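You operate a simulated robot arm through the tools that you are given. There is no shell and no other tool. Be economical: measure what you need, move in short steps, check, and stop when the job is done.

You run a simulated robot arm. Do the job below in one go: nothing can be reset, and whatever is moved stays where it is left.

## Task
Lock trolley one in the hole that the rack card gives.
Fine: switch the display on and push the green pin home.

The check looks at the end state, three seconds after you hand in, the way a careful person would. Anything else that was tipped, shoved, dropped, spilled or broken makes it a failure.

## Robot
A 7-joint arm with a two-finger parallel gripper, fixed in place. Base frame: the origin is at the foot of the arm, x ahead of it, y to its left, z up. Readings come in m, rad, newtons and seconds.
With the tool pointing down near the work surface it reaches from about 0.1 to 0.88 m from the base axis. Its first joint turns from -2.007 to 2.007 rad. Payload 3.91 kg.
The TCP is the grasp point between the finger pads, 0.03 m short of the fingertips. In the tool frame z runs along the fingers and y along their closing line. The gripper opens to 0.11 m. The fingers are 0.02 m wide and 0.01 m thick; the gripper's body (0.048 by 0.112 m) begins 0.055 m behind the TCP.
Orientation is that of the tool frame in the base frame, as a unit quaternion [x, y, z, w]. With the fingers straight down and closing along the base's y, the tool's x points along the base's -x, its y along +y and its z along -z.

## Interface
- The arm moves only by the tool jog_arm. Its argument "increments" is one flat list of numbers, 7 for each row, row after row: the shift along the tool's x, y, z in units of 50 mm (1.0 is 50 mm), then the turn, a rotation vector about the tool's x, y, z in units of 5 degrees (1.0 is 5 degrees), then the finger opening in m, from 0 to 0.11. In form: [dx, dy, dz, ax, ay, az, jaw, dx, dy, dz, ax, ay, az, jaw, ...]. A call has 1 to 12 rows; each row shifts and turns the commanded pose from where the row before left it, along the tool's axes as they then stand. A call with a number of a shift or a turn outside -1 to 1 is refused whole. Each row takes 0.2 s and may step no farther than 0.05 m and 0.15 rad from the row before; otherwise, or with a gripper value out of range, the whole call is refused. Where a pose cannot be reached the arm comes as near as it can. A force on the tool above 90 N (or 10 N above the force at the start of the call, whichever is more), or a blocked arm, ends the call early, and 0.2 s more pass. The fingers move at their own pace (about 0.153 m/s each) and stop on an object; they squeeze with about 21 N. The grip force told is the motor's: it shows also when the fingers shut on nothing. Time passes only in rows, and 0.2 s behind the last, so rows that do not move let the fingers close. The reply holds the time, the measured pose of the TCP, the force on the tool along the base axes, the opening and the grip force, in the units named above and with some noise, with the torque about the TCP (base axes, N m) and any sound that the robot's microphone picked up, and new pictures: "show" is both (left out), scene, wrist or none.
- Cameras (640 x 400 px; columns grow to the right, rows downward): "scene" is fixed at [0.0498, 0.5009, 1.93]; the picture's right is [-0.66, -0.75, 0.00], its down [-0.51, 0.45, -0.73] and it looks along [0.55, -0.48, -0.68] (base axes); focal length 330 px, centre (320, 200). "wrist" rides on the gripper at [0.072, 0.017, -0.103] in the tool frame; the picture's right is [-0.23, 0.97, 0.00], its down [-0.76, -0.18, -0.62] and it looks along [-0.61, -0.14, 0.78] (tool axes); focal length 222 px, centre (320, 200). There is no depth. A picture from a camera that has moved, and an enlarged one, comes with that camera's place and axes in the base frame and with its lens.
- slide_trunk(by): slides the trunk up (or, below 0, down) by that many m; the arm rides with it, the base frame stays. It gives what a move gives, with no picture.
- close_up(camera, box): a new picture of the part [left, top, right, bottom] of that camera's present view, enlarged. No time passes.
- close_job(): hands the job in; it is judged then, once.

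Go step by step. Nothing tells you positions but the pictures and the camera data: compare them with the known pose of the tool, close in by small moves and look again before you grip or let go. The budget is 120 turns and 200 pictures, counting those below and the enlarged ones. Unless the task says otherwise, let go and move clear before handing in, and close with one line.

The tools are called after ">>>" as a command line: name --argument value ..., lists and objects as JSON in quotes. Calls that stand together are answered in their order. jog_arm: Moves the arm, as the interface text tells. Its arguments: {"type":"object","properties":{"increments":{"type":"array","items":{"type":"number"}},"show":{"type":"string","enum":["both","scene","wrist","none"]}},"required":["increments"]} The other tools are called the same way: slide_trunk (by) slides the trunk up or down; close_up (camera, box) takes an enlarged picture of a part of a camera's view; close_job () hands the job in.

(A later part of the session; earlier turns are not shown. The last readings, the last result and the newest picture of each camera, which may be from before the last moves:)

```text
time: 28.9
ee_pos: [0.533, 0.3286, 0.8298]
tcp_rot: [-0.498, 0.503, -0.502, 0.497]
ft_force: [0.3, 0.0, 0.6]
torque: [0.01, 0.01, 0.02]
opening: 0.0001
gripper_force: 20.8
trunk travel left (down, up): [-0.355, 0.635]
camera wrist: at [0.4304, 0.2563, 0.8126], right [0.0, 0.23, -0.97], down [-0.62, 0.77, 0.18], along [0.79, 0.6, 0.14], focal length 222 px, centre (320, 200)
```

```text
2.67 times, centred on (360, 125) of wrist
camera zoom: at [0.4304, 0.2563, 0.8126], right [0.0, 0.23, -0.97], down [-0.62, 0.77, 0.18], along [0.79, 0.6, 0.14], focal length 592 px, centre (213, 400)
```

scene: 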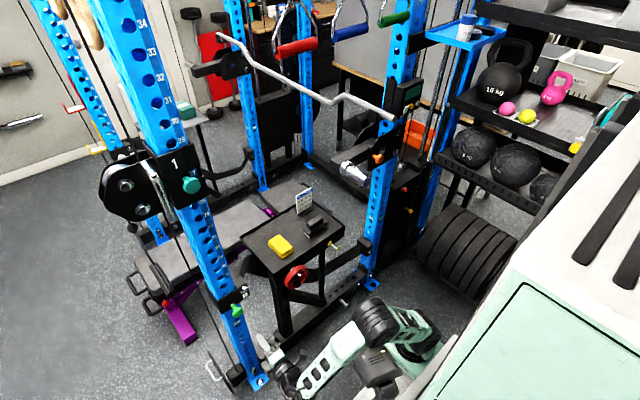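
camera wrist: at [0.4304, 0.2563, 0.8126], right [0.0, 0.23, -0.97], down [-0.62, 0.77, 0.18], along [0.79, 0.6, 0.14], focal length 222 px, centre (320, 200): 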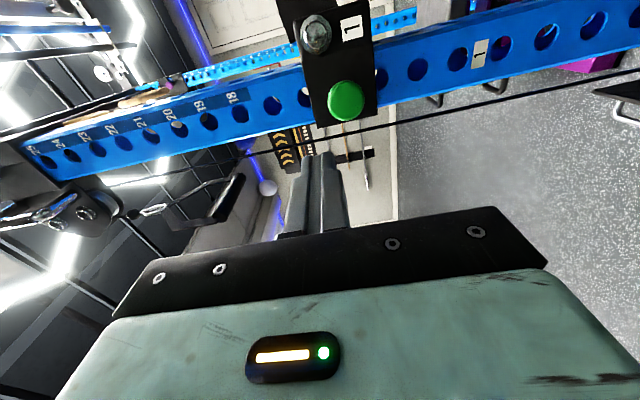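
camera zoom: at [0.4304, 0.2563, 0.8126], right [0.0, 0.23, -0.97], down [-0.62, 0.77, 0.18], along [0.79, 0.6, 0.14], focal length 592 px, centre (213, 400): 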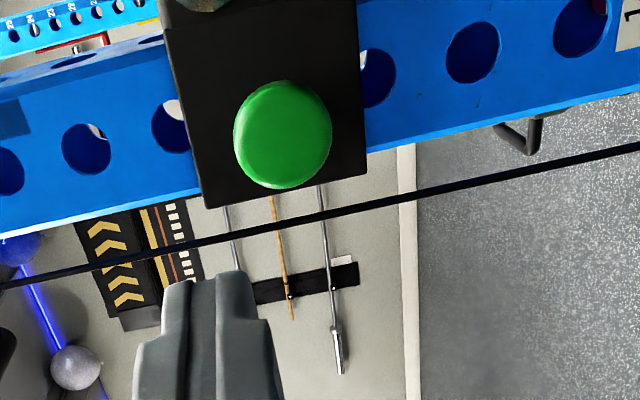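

Pin head is at (0.710, 0.330, 0.799), standing out about 18 mm. I line the closed fingertips up in front of it.

>>> jog_arm --increments '[0, 0.31, 0.6, 0, 0, 0, 0, 0, 0.31, 0.6, 0, 0, 0, 0, 0, 0, 0.6, 0, 0, 0, 0, 0, 0, 0, 0, 0, 0, 0]'

>>> close_up --camera "wrist" --box '[200, 50, 440, 200]'

```text
time: 29.9
ee_pos: [0.6204, 0.3331, 0.8]
tcp_rot: [-0.5, 0.5, -0.499, 0.501]
ft_force: [0.1, -0.3, 0.2]
torque: [0.05, -0.04, 0.03]
opening: 0.0
gripper_force: 21.4
trunk travel left (down, up): [-0.355, 0.635]
camera wrist: at [0.517, 0.259, 0.7822], right [0.0, 0.23, -0.97], down [-0.62, 0.76, 0.18], along [0.78, 0.61, 0.14], focal length 222 px, centre (320, 200)
```

scene: 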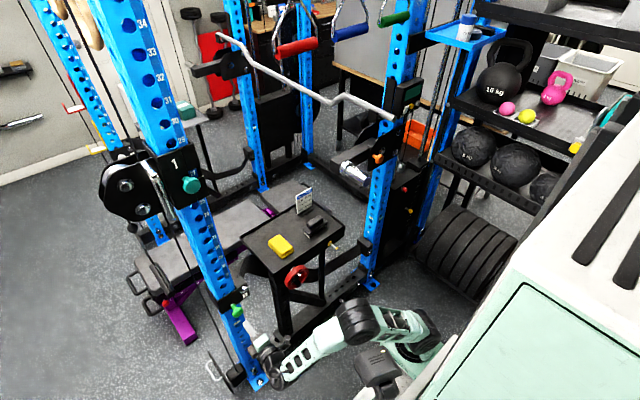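
wrist: 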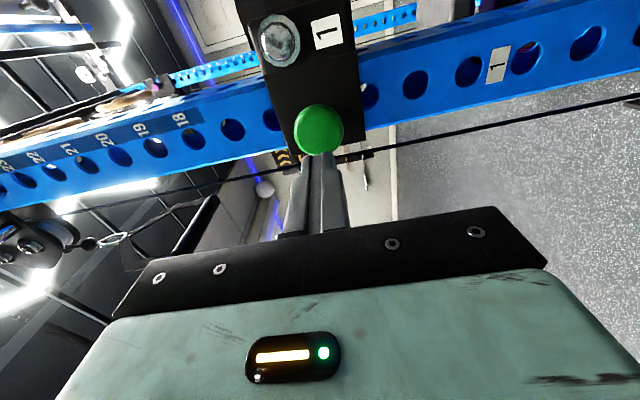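

```text
2.67 times, centred on (320, 125) of wrist
camera zoom: at [0.517, 0.259, 0.7822], right [0.0, 0.23, -0.97], down [-0.62, 0.76, 0.18], along [0.78, 0.61, 0.14], focal length 592 px, centre (320, 400)
```

zoom: 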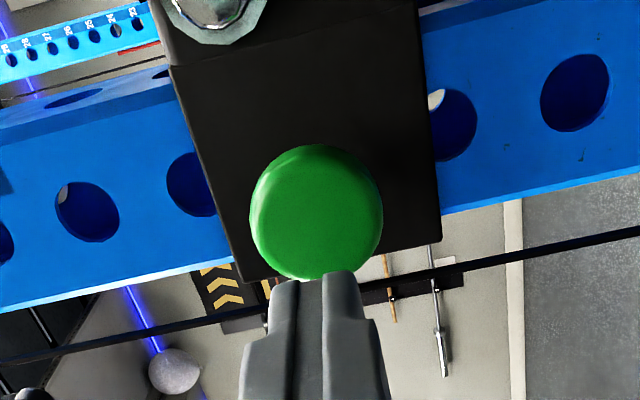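

Aligned. I advance to just short of contact, then push in small steps.

>>> jog_arm --increments '[0.02, 0, 0.5, 0, 0, 0, 0, 0, 0, 0.5, 0, 0, 0, 0, 0, 0, 0.12, 0, 0, 0, 0, 0, 0, 0.12, 0, 0, 0, 0, 0, 0, 0.1, 0, 0, 0, 0]' --show "wrist"

```text
time: 31.1
ee_pos: [0.6829, 0.3316, 0.7998]
tcp_rot: [0.501, -0.5, 0.499, -0.5]
ft_force: [-55.5, -24.6, 0.0]
torque: [0.05, 0.01, -0.74]
opening: 0.0001
gripper_force: 21.2
trunk travel left (down, up): [-0.355, 0.635]
camera wrist: at [0.5801, 0.2577, 0.7822], right [0.0, 0.23, -0.97], down [-0.62, 0.76, 0.18], along [0.78, 0.61, 0.14], focal length 222 px, centre (320, 200)
```

wrist: 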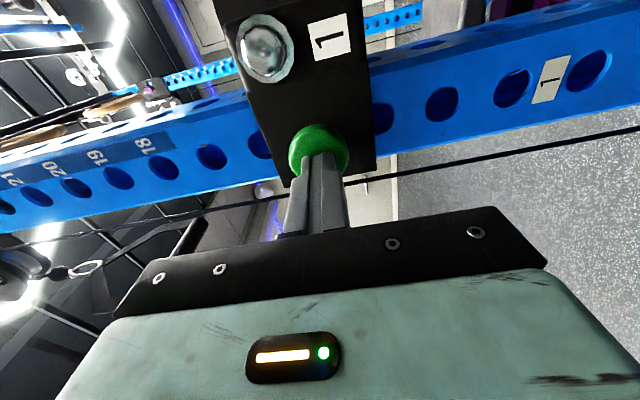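

Contact at the expected place, but with firm resistance (55 N). I push a little more to see whether it moves.

>>> jog_arm --increments '[0, 0, 0.04, 0, 0, 0, 0, 0, 0, 0.04, 0, 0, 0, 0, 0, 0, 0, 0, 0, 0, 0]' --show "wrist"

>>> close_up --camera "scene" --box '[203, 270, 299, 330]'

```text
time: 31.6
ee_pos: [0.6829, 0.3342, 0.7985]
tcp_rot: [0.503, -0.5, 0.498, -0.499]
ft_force: [-50.1, -16.4, 7.5]
torque: [-0.07, -0.23, -0.64]
opening: 0.0
gripper_force: 20.7
trunk travel left (down, up): [-0.355, 0.635]
stopped in row 2: the force on the tool passed its limit (the readings are from after the stop); the commanded pose is now the measured one
camera wrist: at [0.5801, 0.2603, 0.7815], right [-0.01, 0.23, -0.97], down [-0.63, 0.76, 0.18], along [0.78, 0.61, 0.14], focal length 222 px, centre (320, 200)
```

wrist: 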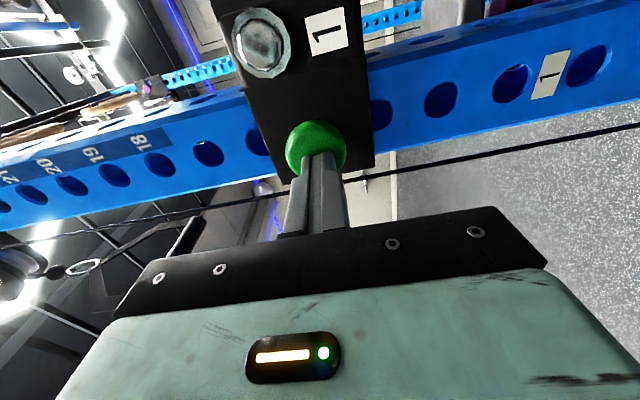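

```text
6.67 times, centred on (251, 300) of scene
camera zoom: at [0.0498, 0.5009, 1.93], right [-0.66, -0.75, 0.0], down [-0.51, 0.45, -0.73], along [0.55, -0.48, -0.68], focal length 2200 px, centre (780, -467)
```

zoom: 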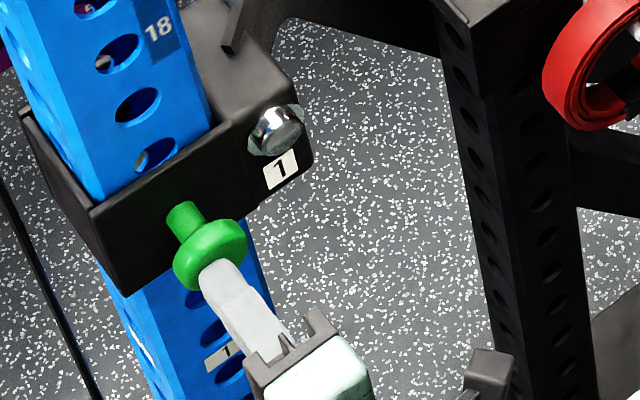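

The grey shaft that showed behind the green neck is gone, so the pin has seated on the bracket. I back off and verify.

>>> jog_arm --increments '[0, 0, -0.6, 0, 0, 0, 0, 0, 0, -0.8, 0, 0, 0, 0, 0, 0, -0.8, 0, 0, 0, 0]' --show "wrist"

>>> close_up --camera "scene" --box '[210, 280, 260, 320]'

```text
time: 32.4
ee_pos: [0.5759, 0.3331, 0.7955]
tcp_rot: [0.502, -0.5, 0.5, -0.498]
ft_force: [-0.1, -0.6, -0.6]
torque: [-0.02, -0.02, 0.01]
opening: 0.0
gripper_force: 20.6
trunk travel left (down, up): [-0.355, 0.635]
camera wrist: at [0.4729, 0.2593, 0.7805], right [0.0, 0.23, -0.97], down [-0.62, 0.76, 0.18], along [0.78, 0.61, 0.14], focal length 222 px, centre (320, 200)
```

wrist: 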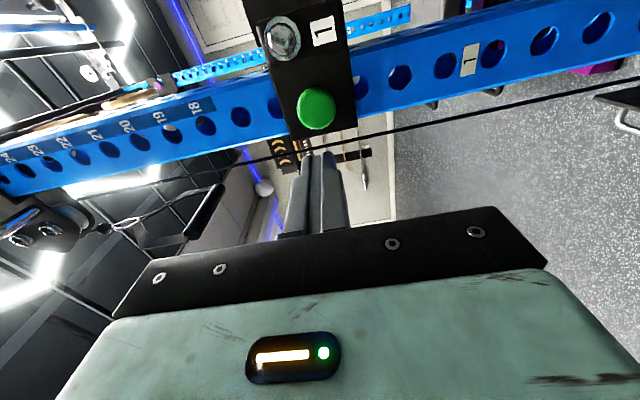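

```text
10.00 times, centred on (235, 300) of scene
camera zoom: at [0.0498, 0.5009, 1.93], right [-0.66, -0.75, 0.0], down [-0.51, 0.45, -0.73], along [0.55, -0.48, -0.68], focal length 3300 px, centre (1170, -800)
```

zoom: 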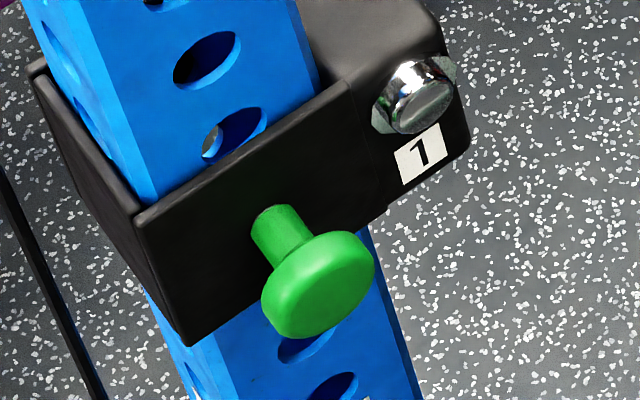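

The green pin is home and stays. Now for the display: I raise the trunk and sweep right at a safe stand‑off, watching the route.

>>> slide_trunk --by 0.55

>>> jog_arm --increments '[0.7, 0, 0.4, 0, 0, 0, 0, 0.9, 0, 0, 0, 0, 0, 0, 0.9, 0, 0, 0, 0, 0, 0, 0.9, 0, 0, 0, 0, 0, 0, 0.9, 0, 0, 0, 0, 0, 0, 0.9, 0, 0, 0, 0, 0, 0]'

```text
refused: 0.55 is not a number from -0.4 to 0.4
```

```text
time: 33.8
ee_pos: [0.6115, 0.0901, 0.7986]
tcp_rot: [0.503, -0.5, 0.499, -0.499]
ft_force: [-0.3, -0.1, -0.1]
torque: [0.03, 0.0, -0.02]
opening: 0.0001
gripper_force: 20.9
out of reach, approached as far as the arm can: row 6
trunk travel left (down, up): [-0.355, 0.635]
camera wrist: at [0.5089, 0.0162, 0.7822], right [-0.01, 0.23, -0.97], down [-0.62, 0.76, 0.18], along [0.78, 0.61, 0.14], focal length 222 px, centre (320, 200)
```

scene: 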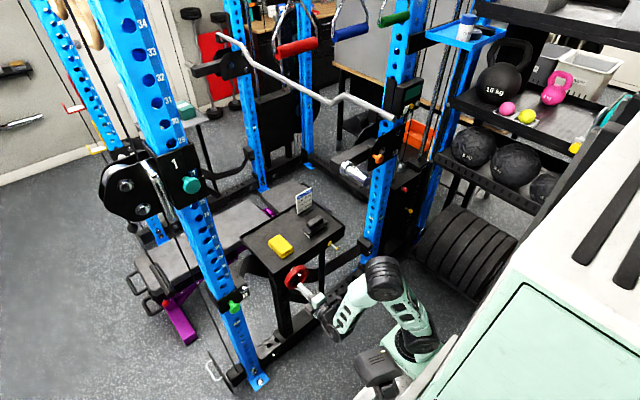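
wrist: 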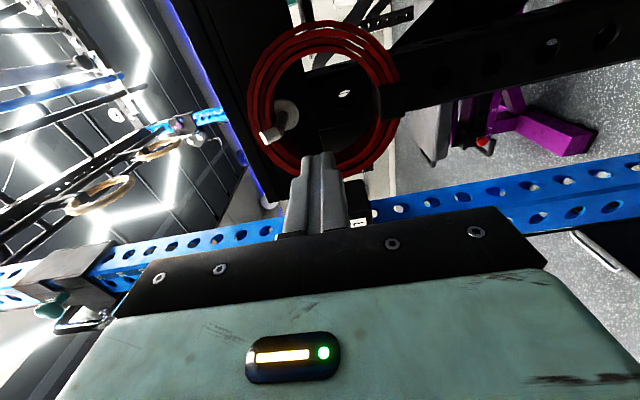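

The trunk limit refused that slide and the arm moved at the low level; nothing was touched (zero force, wheel unmoved). I back off slightly from the red wheel first before rising.

>>> jog_arm --increments '[-0.6, 0, -0.4, 0, 0, 0, 0, -0.6, 0, -0.3, 0, 0, 0, 0]'

>>> close_up --camera "scene" --box '[240, 230, 400, 330]'

```text
time: 34.4
ee_pos: [0.5789, 0.1502, 0.7993]
tcp_rot: [0.502, -0.501, 0.499, -0.498]
ft_force: [-0.5, -0.4, -1.1]
torque: [-0.03, 0.02, 0.0]
opening: 0.0001
gripper_force: 21.5
trunk travel left (down, up): [-0.355, 0.635]
camera wrist: at [0.475, 0.076, 0.7827], right [-0.01, 0.22, -0.97], down [-0.62, 0.76, 0.18], along [0.78, 0.61, 0.14], focal length 222 px, centre (320, 200)
```

scene: 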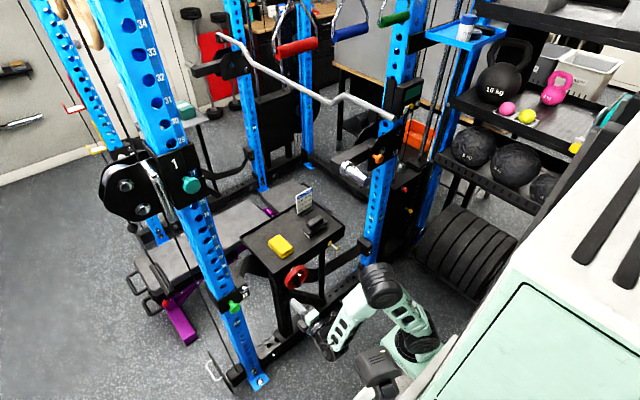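
wrist: 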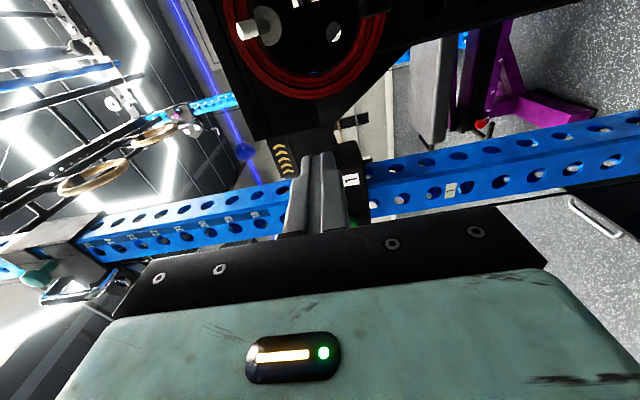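

```text
4.00 times, centred on (320, 280) of scene
camera zoom: at [0.0498, 0.5009, 1.93], right [-0.66, -0.75, 0.0], down [-0.51, 0.45, -0.73], along [0.55, -0.48, -0.68], focal length 1320 px, centre (320, -120)
```

zoom: 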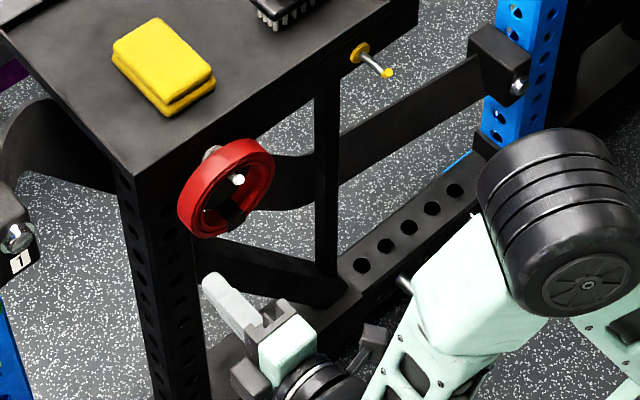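

All clear and undisturbed. Now I raise the trunk 0.4 m.

>>> slide_trunk --by 0.4

```text
time: 38.2
ee_pos: [0.5782, 0.1487, 1.2006]
tcp_rot: [0.502, -0.501, 0.499, -0.499]
ft_force: [-0.5, -0.3, 0.4]
torque: [0.01, -0.01, 0.04]
opening: 0.0001
gripper_force: 21.7
trunk travel left (down, up): [-0.755, 0.235]
```

>>> slide_trunk --by 0.15

>>> jog_arm --increments '[0, 0, 0, 0, 0, 1, 0, 0, 0, 0, 0, 0, 1, 0, 0, 0, 0, 0, 0, 1, 0, 0, 0, 0, 0, 0, 1, 0, 0, 0, 0, 0, 0, 1, 0, 0, 0, 0, 0, 0, 1, 0, 0, 0, 0, 0, 0, 1, 0, 0, 0, 0, 0, 0, 1, 0, 0, 0, 0, 0, 0, 1, 0]' --show "scene"

```text
time: 40.0
ee_pos: [0.5786, 0.1511, 1.3492]
tcp_rot: [0.502, -0.5, 0.498, -0.499]
ft_force: [0.0, -0.2, -1.0]
torque: [-0.03, 0.0, 0.01]
opening: 0.0
gripper_force: 21.6
trunk travel left (down, up): [-0.905, 0.085]
```

```text
time: 42.0
ee_pos: [0.5792, 0.1504, 1.3496]
tcp_rot: [-0.271, 0.655, -0.269, 0.652]
ft_force: [0.1, -0.4, 0.4]
torque: [-0.01, 0.0, 0.02]
opening: 0.0001
gripper_force: 20.8
trunk travel left (down, up): [-0.905, 0.085]
```

scene: 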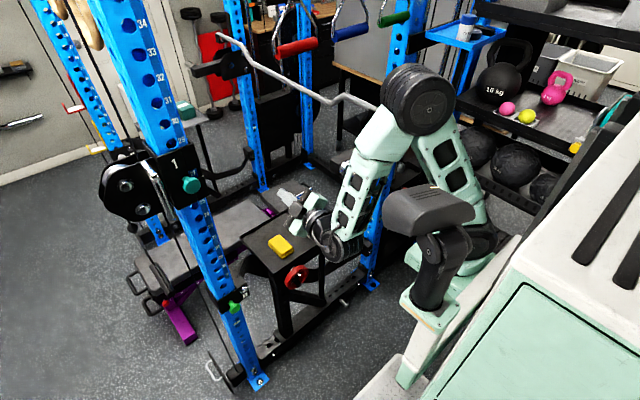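

Continuing the roll (camera underneath, fingers horizontal) while sweeping right.

>>> jog_arm --increments '[0, 0, 0, 0, 0, 1, 0, 0, 0, 0, 0, 0, 1, 0, 0, 0, 0, 0, 0, 1, 0, 0, 0, 0, 0, 0, 1, 0, 0, 0, 0, 0, 0, 1, 0, 0, 0, 0, 0, 0, 1, 0, 0, 0, 0, 0, 0, 1, 0, 0, 0, 0, 0, 0, 1, 0, 0, 0, 0, 0, 0, 1, 0, 0, -0.9, 0, 0, 0, 0, 0, 0, -0.9, 0, 0, 0, 0, 0, 0, -0.9, 0, 0, 0, 0, 0]'

```text
time: 44.6
ee_pos: [0.6284, 0.0744, 1.3586]
tcp_rot: [-0.001, 0.709, 0.0, 0.705]
ft_force: [-0.7, -0.1, -0.4]
torque: [0.01, -0.01, -0.04]
opening: 0.0001
gripper_force: 21.0
out of reach, approached as far as the arm can: row 10, 11, 12
trunk travel left (down, up): [-0.905, 0.085]
camera wrist: at [0.5238, 0.0902, 1.2861], right [0.0, 0.97, 0.23], down [-0.62, -0.18, 0.77], along [0.79, -0.14, 0.6], focal length 222 px, centre (320, 200)
```

scene: 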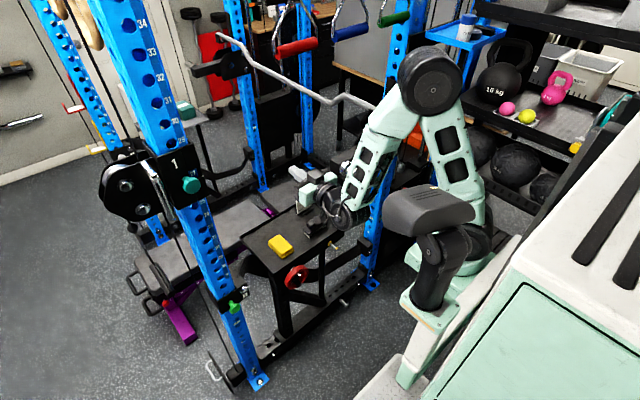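
wrist: 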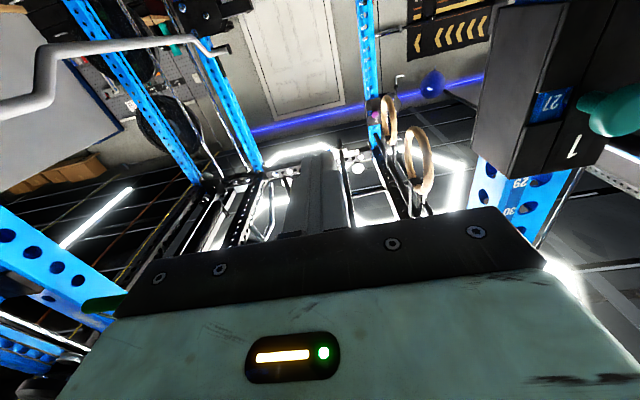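

The wrist limit blocks a straight‑ahead tool here, so I yaw the tool toward the right (about 40°) and go on.

>>> jog_arm --increments '[0, 0, 0, 1, 0, 0, 0, 0, 0, 0, 1, 0, 0, 0, 0, 0, 0, 1, 0, 0, 0, 0, 0, 0, 1, 0, 0, 0, 0, 0, 0, 1, 0, 0, 0, 0, 0, 0, 1, 0, 0, 0, 0, 0, 0, 1, 0, 0, 0, 0, 0, 0, 1, 0, 0, 0]'

```text
time: 46.4
ee_pos: [0.6277, 0.0712, 1.3578]
tcp_rot: [0.24, 0.666, -0.243, 0.663]
ft_force: [-0.1, 0.0, 0.2]
torque: [-0.01, -0.03, -0.03]
opening: 0.0001
gripper_force: 20.8
trunk travel left (down, up): [-0.905, 0.085]
camera wrist: at [0.559, 0.1493, 1.2846], right [0.63, 0.75, 0.22], down [-0.59, 0.27, 0.76], along [0.51, -0.61, 0.61], focal length 222 px, centre (320, 200)
```

scene: 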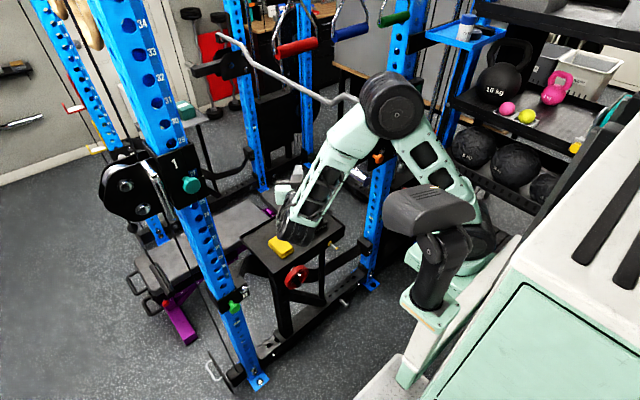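
wrist: 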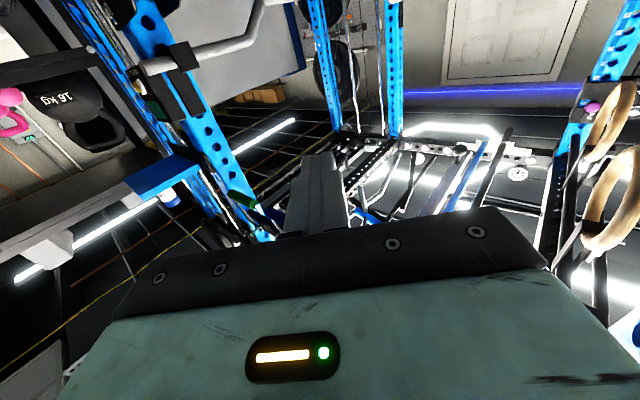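

>>> jog_arm --increments '[0, -0.768, 0.197, 0, 0, 0, 0, 0, -0.768, 0.197, 0, 0, 0, 0, 0, -0.768, 0.197, 0, 0, 0, 0, 0, -0.768, 0.197, 0, 0, 0, 0, 0, -0.768, 0.197, 0, 0, 0, 0, 0, -0.768, 0.197, 0, 0, 0, 0]'

```text
time: 47.8
ee_pos: [0.5918, -0.0711, 1.3663]
tcp_rot: [0.241, 0.666, -0.243, 0.663]
ft_force: [-0.5, 0.6, 0.6]
torque: [-0.01, 0.03, -0.01]
opening: 0.0
gripper_force: 21.0
out of reach, approached as far as the arm can: row 4, 5, 6
trunk travel left (down, up): [-0.905, 0.085]
camera wrist: at [0.5223, 0.0069, 1.2942], right [0.63, 0.75, 0.22], down [-0.59, 0.27, 0.76], along [0.51, -0.61, 0.61], focal length 222 px, centre (320, 200)
```

scene: 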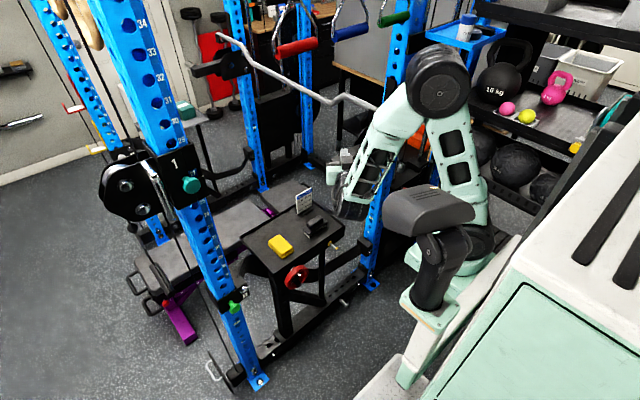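
wrist: 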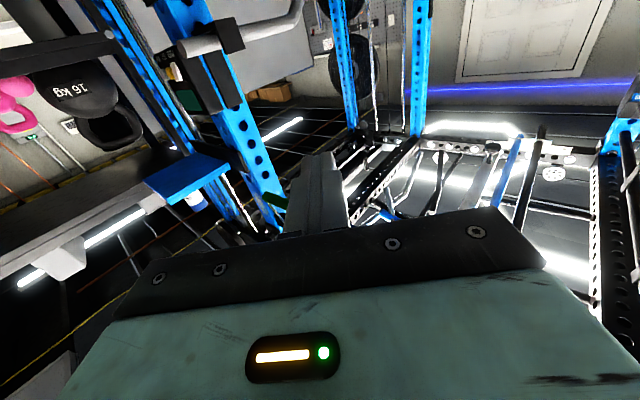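

The arm is just folded too tight; staying a bit farther out should work. I move right and slightly forward.

>>> jog_arm --increments '[0, -0.55, 0.69, 0, 0, 0, 0, 0, -0.6, 0.69, 0, 0, 0, 0, 0, -0.6, 0.69, 0, 0, 0, 0, 0, -0.6, 0.69, 0, 0, 0, 0]'

```text
time: 48.8
ee_pos: [0.6562, -0.234, 1.3739]
tcp_rot: [0.24, 0.666, -0.242, 0.664]
ft_force: [-1.1, 0.5, -0.5]
torque: [0.01, 0.03, 0.0]
opening: 0.0
gripper_force: 20.9
out of reach, approached as far as the arm can: row 1, 2, 3
trunk travel left (down, up): [-0.905, 0.085]
camera wrist: at [0.5868, -0.1559, 1.3011], right [0.62, 0.75, 0.22], down [-0.59, 0.26, 0.76], along [0.51, -0.61, 0.61], focal length 222 px, centre (320, 200)
```

scene: 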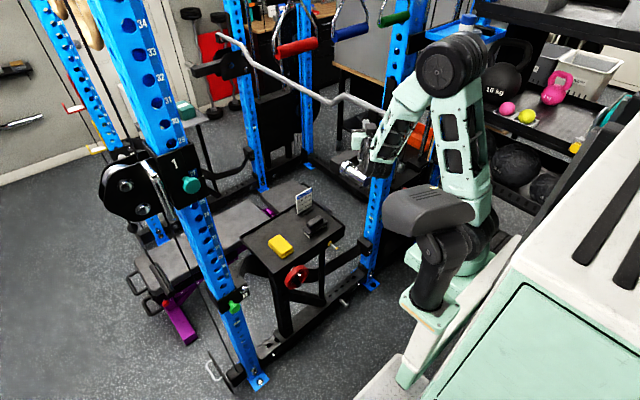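
wrist: 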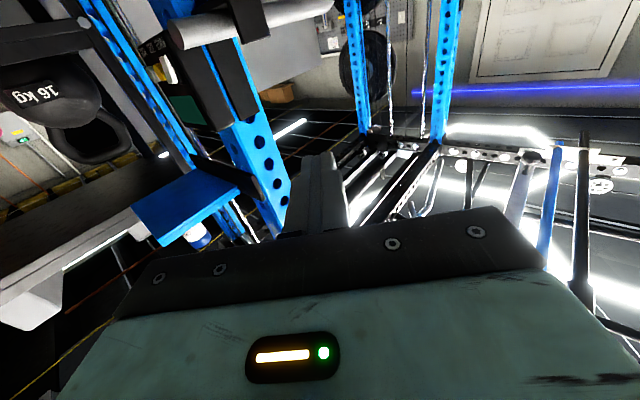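

The bar end sits at about (0.71, −0.41, 1.29), and I must stay clear of it. I yaw the tool back to straight ahead and move right while drawing back.

>>> jog_arm --increments '[0, 0, 0, -1, 0, 0, 0, 0, 0, 0, -1, 0, 0, 0, 0, 0, 0, -1, 0, 0, 0, 0, 0, 0, -1, 0, 0, 0, 0, 0, 0, -1, 0, 0, 0, 0, 0, 0, -1, 0, 0, 0, 0, 0, 0, -1, 0, 0, 0, 0, 0, 0, -1, 0, 0, 0, 0, -0.8, -0.35, 0, 0, 0, 0, 0, -0.8, -0.35, 0, 0, 0, 0]'

```text
time: 51.0
ee_pos: [0.6883, -0.0534, 1.4019]
tcp_rot: [0.002, 0.709, -0.002, 0.705]
ft_force: [-0.3, 0.4, -0.7]
torque: [-0.01, -0.02, 0.03]
opening: 0.0
gripper_force: 21.2
out of reach, approached as far as the arm can: row 1, 2, 3, 4, 5, 6, 7, 8, 9, 10
trunk travel left (down, up): [-0.905, 0.085]
camera wrist: at [0.5856, -0.0376, 1.3295], right [0.01, 0.97, 0.23], down [-0.62, -0.17, 0.77], along [0.78, -0.14, 0.6], focal length 222 px, centre (320, 200)
```

scene: 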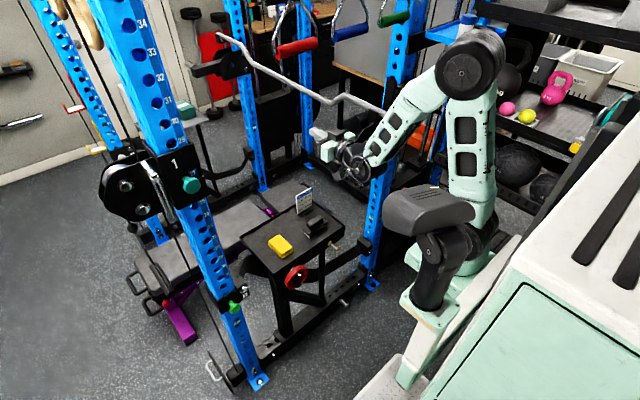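
wrist: 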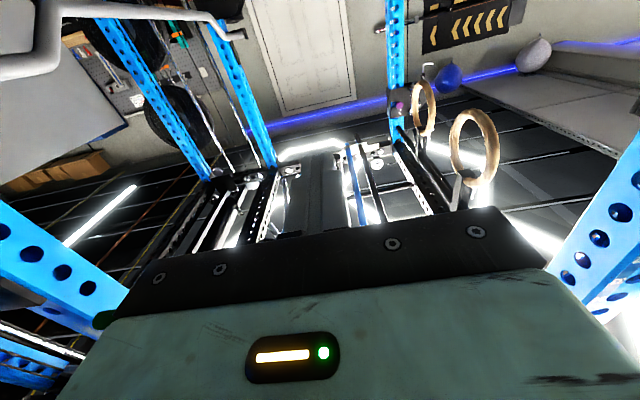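

The wrist bend limit comes from the arm being too high relative to the shoulder fold. I raise the hand first, then lower the trunk, so the forearm is flatter.

>>> jog_arm --increments '[-0.8, 0, -0.3, 0, 0, 0, 0, -0.8, 0, -0.3, 0, 0, 0, 0, -0.8, 0, -0.3, 0, 0, 0, 0, -0.8, 0, -0.3, 0, 0, 0, 0, -0.8, 0, -0.3, 0, 0, 0, 0]' --show "scene"

```text
time: 52.2
ee_pos: [0.6366, -0.0527, 1.5448]
tcp_rot: [-0.001, 0.709, 0.0, 0.705]
ft_force: [-0.5, -0.5, -0.1]
torque: [0.0, 0.03, 0.02]
opening: 0.0
gripper_force: 20.4
out of reach, approached as far as the arm can: row 4, 5
trunk travel left (down, up): [-0.905, 0.085]
```

scene: 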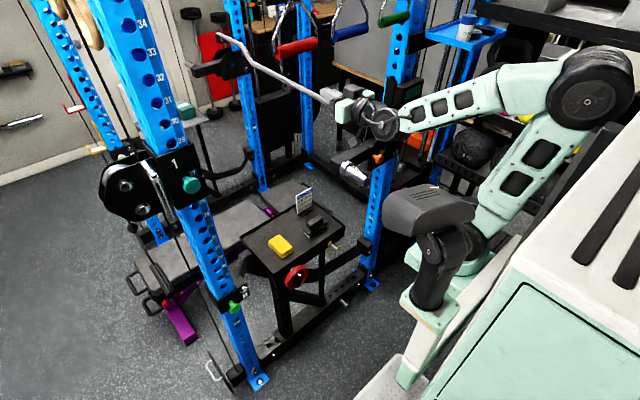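

Forearm is flatter now. I sweep right at this height.

>>> jog_arm --increments '[0, -0.8, 0, 0, 0, 0, 0, 0, -0.8, 0, 0, 0, 0, 0, 0, -0.8, 0, 0, 0, 0, 0, 0, -0.8, 0, 0, 0, 0, 0, 0, -0.8, -0.2, 0, 0, 0, 0, 0, -0.8, -0.2, 0, 0, 0, 0]'

```text
time: 53.6
ee_pos: [0.6736, -0.1206, 1.5366]
tcp_rot: [0.001, 0.709, -0.002, 0.705]
ft_force: [-0.1, -0.4, -0.1]
torque: [-0.03, -0.01, 0.04]
opening: 0.0
gripper_force: 21.3
out of reach, approached as far as the arm can: row 1, 2, 3, 4, 5, 6
trunk travel left (down, up): [-0.905, 0.085]
camera wrist: at [0.5699, -0.1056, 1.4653], right [0.01, 0.97, 0.23], down [-0.62, -0.17, 0.77], along [0.79, -0.14, 0.6], focal length 222 px, centre (320, 200)
```

scene: 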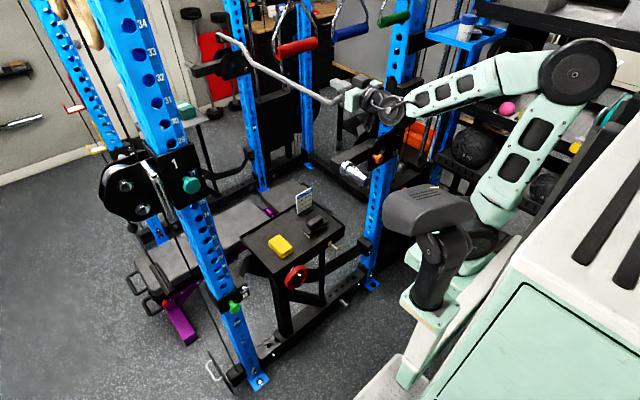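
wrist: 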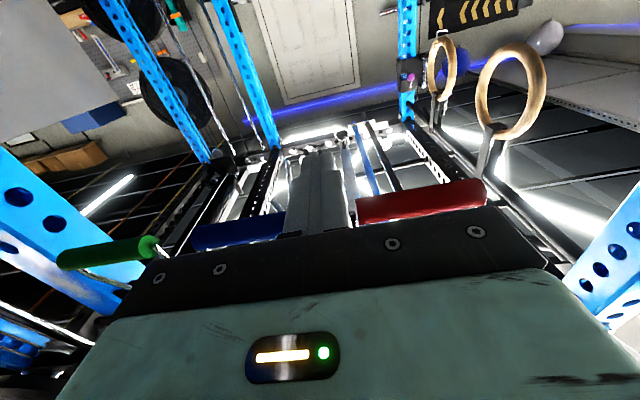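

This wrist branch is at its limit on the right side. I'll pitch the tool back to pointing down, move right that way, then pitch forward again to get the mirrored branch.

>>> jog_arm --increments '[0, 0, 0, 0, 1, 0, 0, 0, 0, 0, 0, 1, 0, 0, 0, 0, 0, 0, 1, 0, 0, 0, 0, 0, 0, 1, 0, 0, 0, 0, 0, 0, 1, 0, 0, 0, 0, 0, 0, 1, 0, 0, 0, 0, 0, 0, 1, 0, 0, 0, 0, 0, 0, 1, 0, 0, 0, 0, 0, 0, 1, 0, 0, 0, 0, 0, 0, 1, 0, 0]' --show "none"

>>> jog_arm --increments '[0, 0, 0, 0, 1, 0, 0, 0, 0, 0, 0, 1, 0, 0, 0, 0, 0, 0, 1, 0, 0, 0, 0, 0, 0, 1, 0, 0, 0, 0, 0, 0, 1, 0, 0, 0, 0, 0, 0, 1, 0, 0, 0, 0, 0, 0, 1, 0, 0, 0, 0, 0, 0, 1, 0, 0, 0.7, 0, -0.2, 0, 0, 0, 0, 0.7, 0, -0.2, 0, 0, 0, 0, 0.7, 0, -0.2, 0, 0, 0, 0]'

```text
time: 55.8
ee_pos: [0.6742, -0.1196, 1.5359]
tcp_rot: [-0.001, 0.941, 0.0, 0.339]
ft_force: [0.2, 0.3, 0.2]
torque: [0.0, 0.0, 0.02]
opening: 0.0003
gripper_force: 20.8
out of reach, approached as far as the arm can: row 5
trunk travel left (down, up): [-0.905, 0.085]
```

```text
time: 58.2
ee_pos: [0.548, -0.1058, 1.5657]
tcp_rot: [-0.001, 1.0, 0.01, -0.002]
ft_force: [0.7, 0.0, 0.1]
torque: [0.01, -0.01, 0.02]
opening: 0.0
gripper_force: 21.1
out of reach, approached as far as the arm can: row 6, 7, 8, 11
trunk travel left (down, up): [-0.905, 0.085]
camera wrist: at [0.476, -0.0921, 1.6686], right [0.23, 0.97, 0.02], down [0.76, -0.19, 0.62], along [0.6, -0.13, -0.79], focal length 222 px, centre (320, 200)
```

scene: 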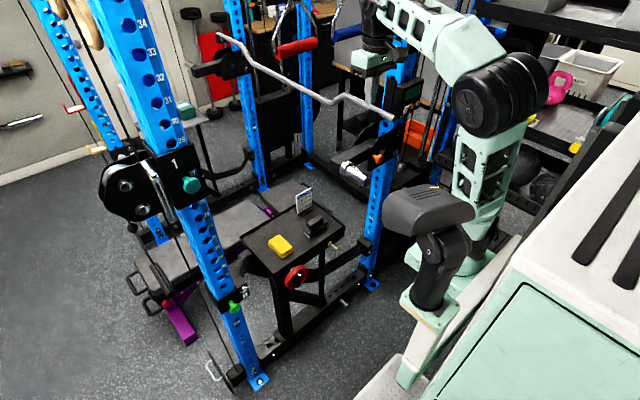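
wrist: 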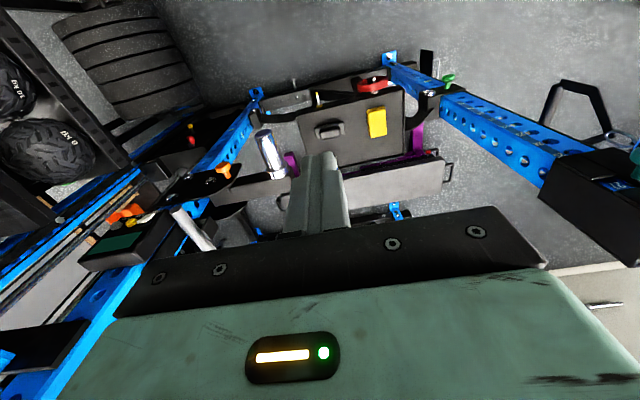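

Tool is down again and the display is visible at left. I move right and back with the tool down.

>>> jog_arm --increments '[0.4, -0.8, 0, 0, 0, 0, 0, 0.4, -0.8, 0, 0, 0, 0, 0, 0.4, -0.8, 0, 0, 0, 0, 0, 0.3, -0.8, 0, 0, 0, 0, 0, 0, -0.8, 0, 0, 0, 0, 0, 0, -0.8, 0, 0, 0, 0, 0]'

```text
time: 59.6
ee_pos: [0.4958, -0.3017, 1.5634]
tcp_rot: [-0.001, 1.0, 0.005, 0.006]
ft_force: [0.0, 0.6, -0.9]
torque: [-0.04, 0.04, 0.02]
opening: 0.0
gripper_force: 21.2
out of reach, approached as far as the arm can: row 1, 2, 3, 5, 6
trunk travel left (down, up): [-0.905, 0.085]
camera wrist: at [0.4218, -0.2875, 1.6661], right [0.23, 0.97, 0.01], down [0.75, -0.18, 0.63], along [0.62, -0.13, -0.78], focal length 222 px, centre (320, 200)
```

scene: 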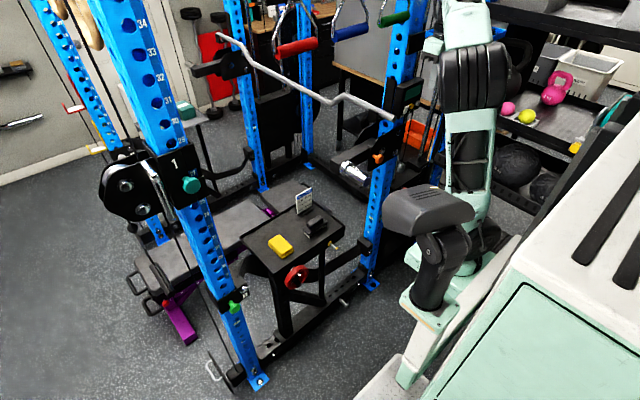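
wrist: 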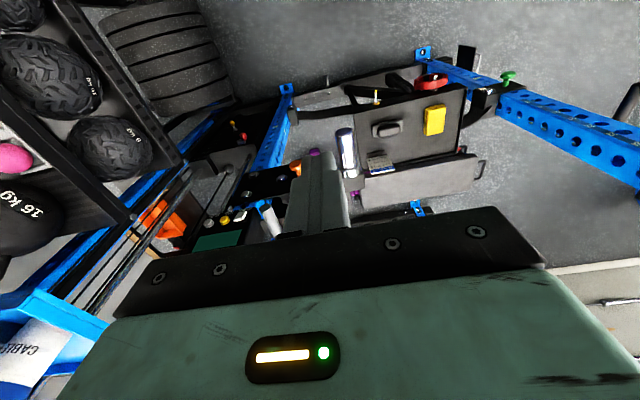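

I now pitch forward 45° here and check reach and view of the switch.

>>> jog_arm --increments '[0, 0, 0, 0, -1, 0, 0, 0, 0, 0, 0, -1, 0, 0, 0, 0, 0, 0, -1, 0, 0, 0, 0, 0, 0, -1, 0, 0, 0, 0, 0, 0, -1, 0, 0, 0, 0, 0, 0, -1, 0, 0, 0, 0, 0, 0, -1, 0, 0, 0, 0, 0, 0, -1, 0, 0, 0, 0, 0, 0, -1, 0, 0]'

```text
time: 61.6
ee_pos: [0.5213, -0.3213, 1.5556]
tcp_rot: [-0.002, 0.932, 0.001, 0.361]
ft_force: [0.2, -1.0, 0.3]
torque: [0.03, 0.0, 0.01]
opening: 0.0
gripper_force: 21.1
out of reach, approached as far as the arm can: row 6, 7, 8, 9
trunk travel left (down, up): [-0.905, 0.085]
camera wrist: at [0.3982, -0.3072, 1.5829], right [0.17, 0.97, 0.15], down [0.15, -0.18, 0.97], along [0.98, -0.14, -0.17], focal length 222 px, centre (320, 200)
```

scene: 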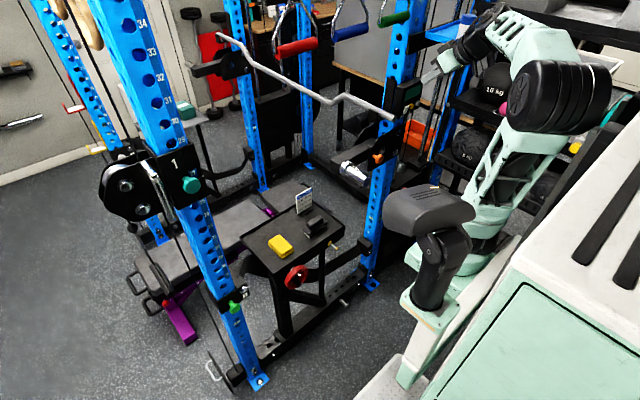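
wrist: 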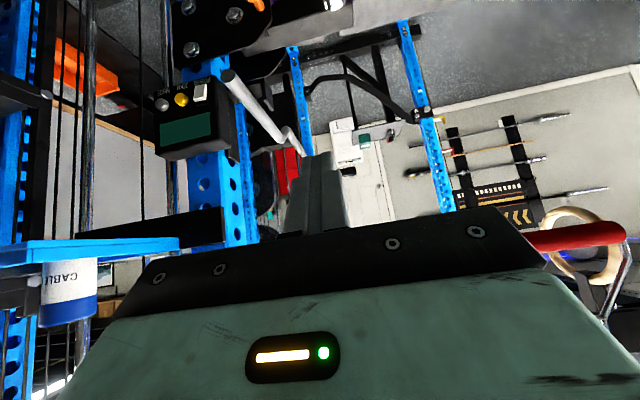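

Good view: the power switch is around (0.72, −0.535, 1.30). I enlarge it.

>>> close_up --camera "wrist" --box '[140, 60, 268, 140]'

>>> close_up --camera "scene" --box '[394, 96, 426, 116]'

```text
5.00 times, centred on (204, 100) of wrist
camera zoom: at [0.3982, -0.3072, 1.5829], right [0.17, 0.97, 0.15], down [0.15, -0.18, 0.97], along [0.98, -0.14, -0.17], focal length 1111 px, centre (900, 700)
```

zoom: 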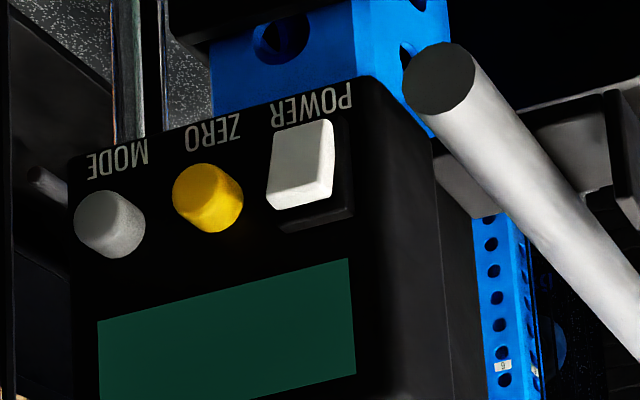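

```text
16.00 times, centred on (410, 106) of scene
camera zoom: at [0.0498, 0.5009, 1.93], right [-0.66, -0.75, 0.0], down [-0.51, 0.45, -0.73], along [0.55, -0.48, -0.68], focal length 5280 px, centre (-1120, 1704)
```

zoom: 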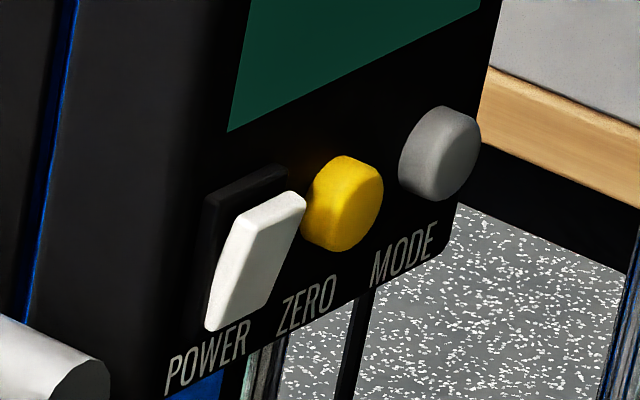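

The paddle's top edge stands proud, so pressing its top half should switch it on; top is at about (0.715, −0.535, 1.31). I approach in two stages with the tool pitched as is.

>>> jog_arm --increments '[0.171, -0.53, 0.619, 0, 0, 0, 0, 0.171, -0.53, 0.619, 0, 0, 0, 0, 0.171, -0.53, 0.619, 0, 0, 0, 0, 0.171, -0.53, 0.619, 0, 0, 0, 0]'

```text
time: 62.6
ee_pos: [0.5844, -0.4287, 1.444]
tcp_rot: [-0.002, 0.925, -0.001, 0.38]
ft_force: [-0.4, 0.3, -0.4]
torque: [-0.04, -0.02, 0.01]
opening: 0.0
gripper_force: 21.1
trunk travel left (down, up): [-0.905, 0.085]
camera wrist: at [0.4599, -0.4121, 1.4646], right [0.16, 0.97, 0.16], down [0.1, -0.18, 0.98], along [0.98, -0.14, -0.13], focal length 222 px, centre (320, 200)
```

scene: 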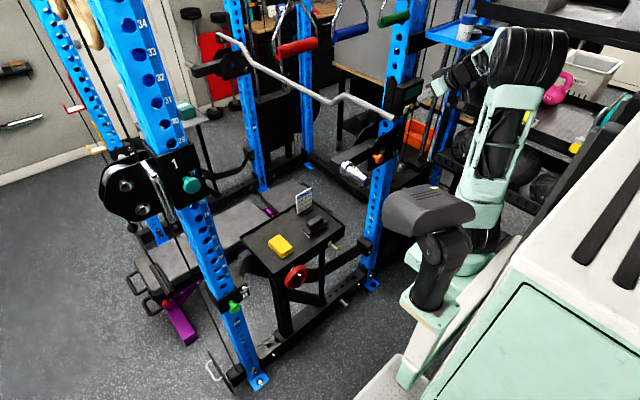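
wrist: 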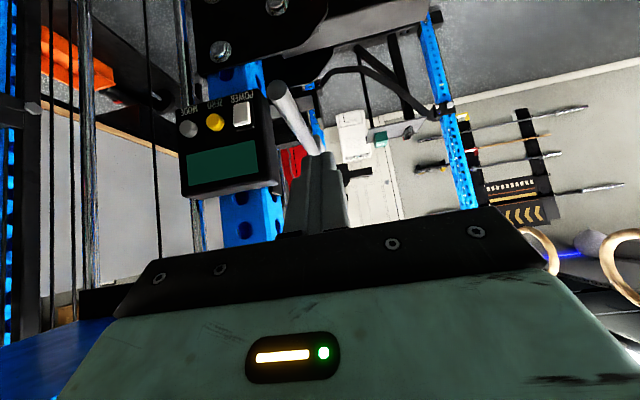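

>>> jog_arm --increments '[0.203, -0.527, 0.636, 0, 0, 0, 0, 0.203, -0.527, 0.636, 0, 0, 0, 0, 0.203, -0.527, 0.636, 0, 0, 0, 0, 0.203, -0.527, 0.636, 0, 0, 0, 0]'

>>> close_up --camera "wrist" --box '[240, 90, 400, 190]'

>>> close_up --camera "scene" --box '[376, 66, 456, 116]'

```text
time: 63.6
ee_pos: [0.6453, -0.535, 1.3232]
tcp_rot: [-0.001, 0.925, -0.002, 0.38]
ft_force: [-0.2, 1.0, -0.1]
torque: [-0.01, -0.03, -0.02]
opening: 0.0002
gripper_force: 21.3
trunk travel left (down, up): [-0.905, 0.085]
camera wrist: at [0.5205, -0.5192, 1.3454], right [0.16, 0.97, 0.16], down [0.1, -0.17, 0.98], along [0.98, -0.14, -0.13], focal length 222 px, centre (320, 200)
```

scene: 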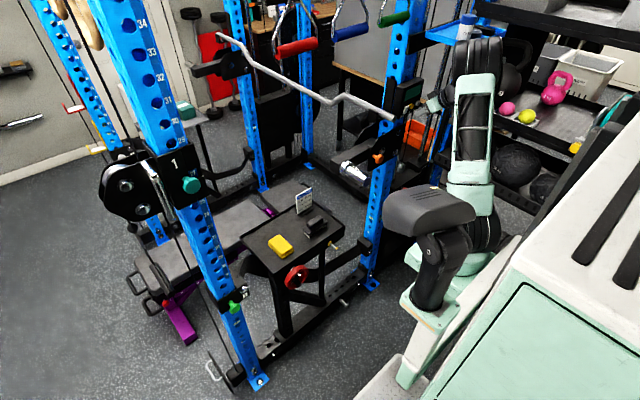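
wrist: 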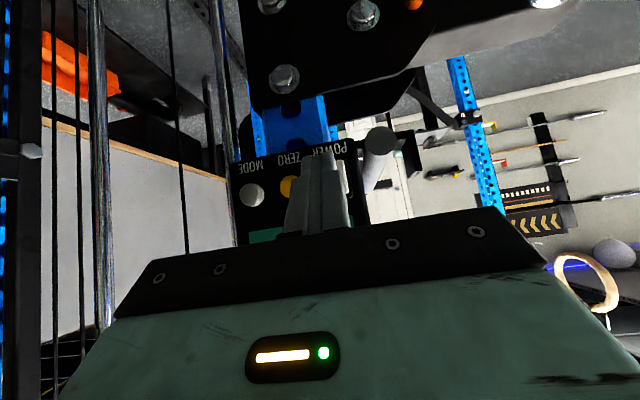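

```text
4.00 times, centred on (320, 140) of wrist
camera zoom: at [0.5205, -0.5192, 1.3454], right [0.16, 0.97, 0.16], down [0.1, -0.17, 0.98], along [0.98, -0.14, -0.13], focal length 888 px, centre (320, 440)
```

zoom: 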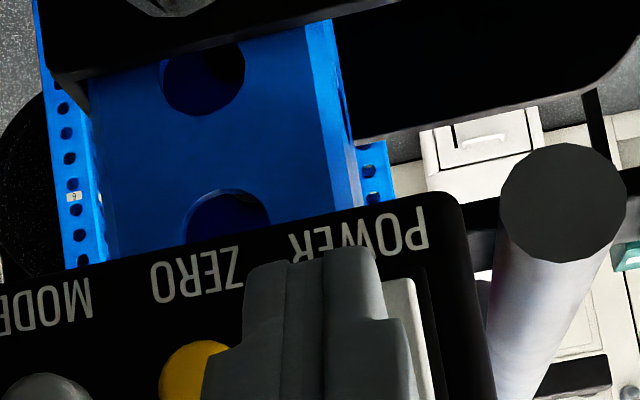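

```text
8.00 times, centred on (416, 91) of scene
camera zoom: at [0.0498, 0.5009, 1.93], right [-0.66, -0.75, 0.0], down [-0.51, 0.45, -0.73], along [0.55, -0.48, -0.68], focal length 2640 px, centre (-448, 1072)
```

zoom: 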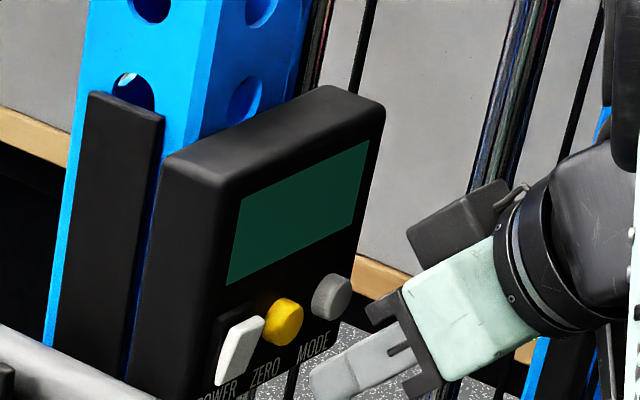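

Aligned with the switch in y; the tip's leading edge will meet the upper half of the paddle. I advance along +x, slow at the end.

>>> jog_arm --increments '[-0.184, 0, 0.098, 0, 0, 0, 0, -0.142, 0, 0.141, 0, 0, 0, 0, -0.142, 0, 0.141, 0, 0, 0, 0, -0.057, 0, 0.056, 0, 0, 0, 0]'

>>> close_up --camera "scene" --box '[386, 86, 434, 116]'

```text
time: 64.6
ee_pos: [0.6787, -0.535, 1.3268]
tcp_rot: [-0.001, 0.925, 0.0, 0.38]
ft_force: [0.6, 0.2, -1.0]
torque: [0.02, 0.01, 0.03]
opening: 0.0002
gripper_force: 20.7
trunk travel left (down, up): [-0.905, 0.085]
camera wrist: at [0.5543, -0.5189, 1.3491], right [0.16, 0.97, 0.16], down [0.1, -0.18, 0.98], along [0.98, -0.14, -0.13], focal length 222 px, centre (320, 200)
```

scene: 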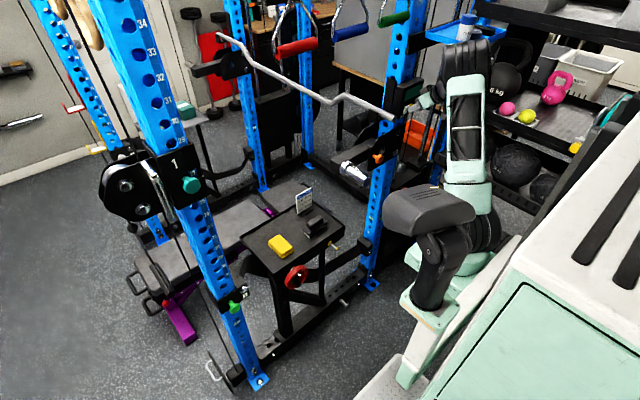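
wrist: 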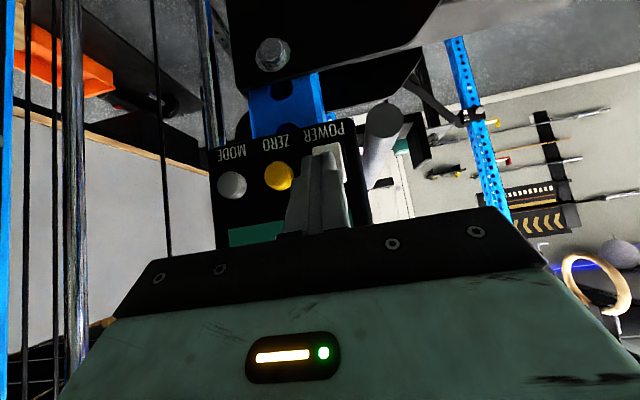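

```text
13.33 times, centred on (410, 101) of scene
camera zoom: at [0.0498, 0.5009, 1.93], right [-0.66, -0.75, 0.0], down [-0.51, 0.45, -0.73], along [0.55, -0.48, -0.68], focal length 4400 px, centre (-880, 1520)
```

zoom: 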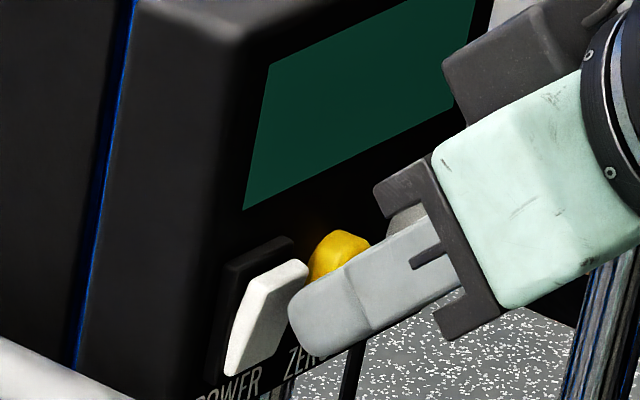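

The tip is close and on line for the paddle's upper half. I press on in small steps.

>>> jog_arm --increments '[-0.057, 0.05, 0.056, 0, 0, 0, 0, -0.057, 0, 0.056, 0, 0, 0, 0, -0.057, 0, 0.056, 0, 0, 0, 0]' --show "wrist"

>>> close_up --camera "scene" --box '[386, 86, 434, 116]'

```text
time: 65.4
ee_pos: [0.6849, -0.5323, 1.3278]
tcp_rot: [0.001, 0.925, -0.001, 0.379]
ft_force: [-40.1, 14.8, 1.7]
torque: [0.09, 0.51, 0.41]
opening: 0.0001
gripper_force: 21.3
trunk travel left (down, up): [-0.905, 0.085]
camera wrist: at [0.5604, -0.5165, 1.3507], right [0.16, 0.97, 0.16], down [0.11, -0.18, 0.98], along [0.98, -0.14, -0.13], focal length 222 px, centre (320, 200)
```

wrist: 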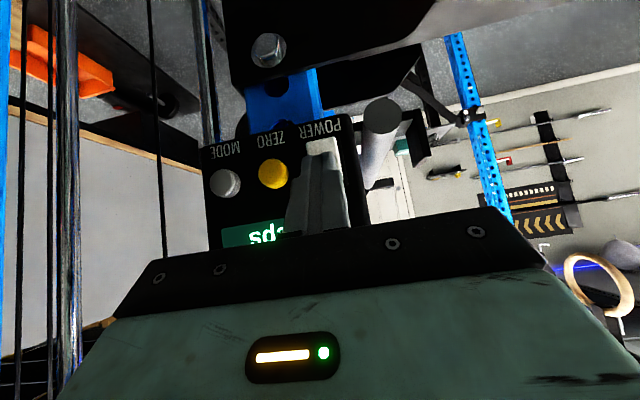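

```text
13.33 times, centred on (410, 101) of scene
camera zoom: at [0.0498, 0.5009, 1.93], right [-0.66, -0.75, 0.0], down [-0.51, 0.45, -0.73], along [0.55, -0.48, -0.68], focal length 4400 px, centre (-880, 1520)
```

zoom: 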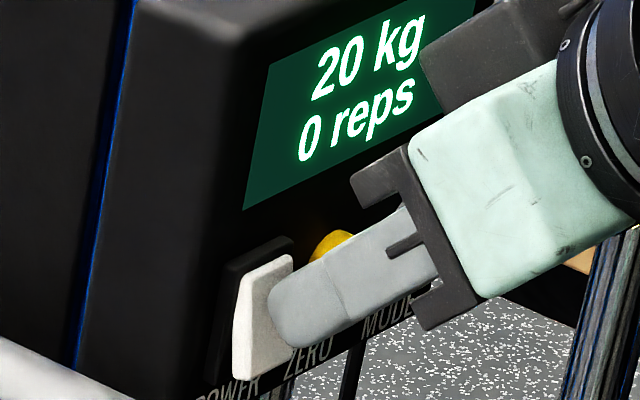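

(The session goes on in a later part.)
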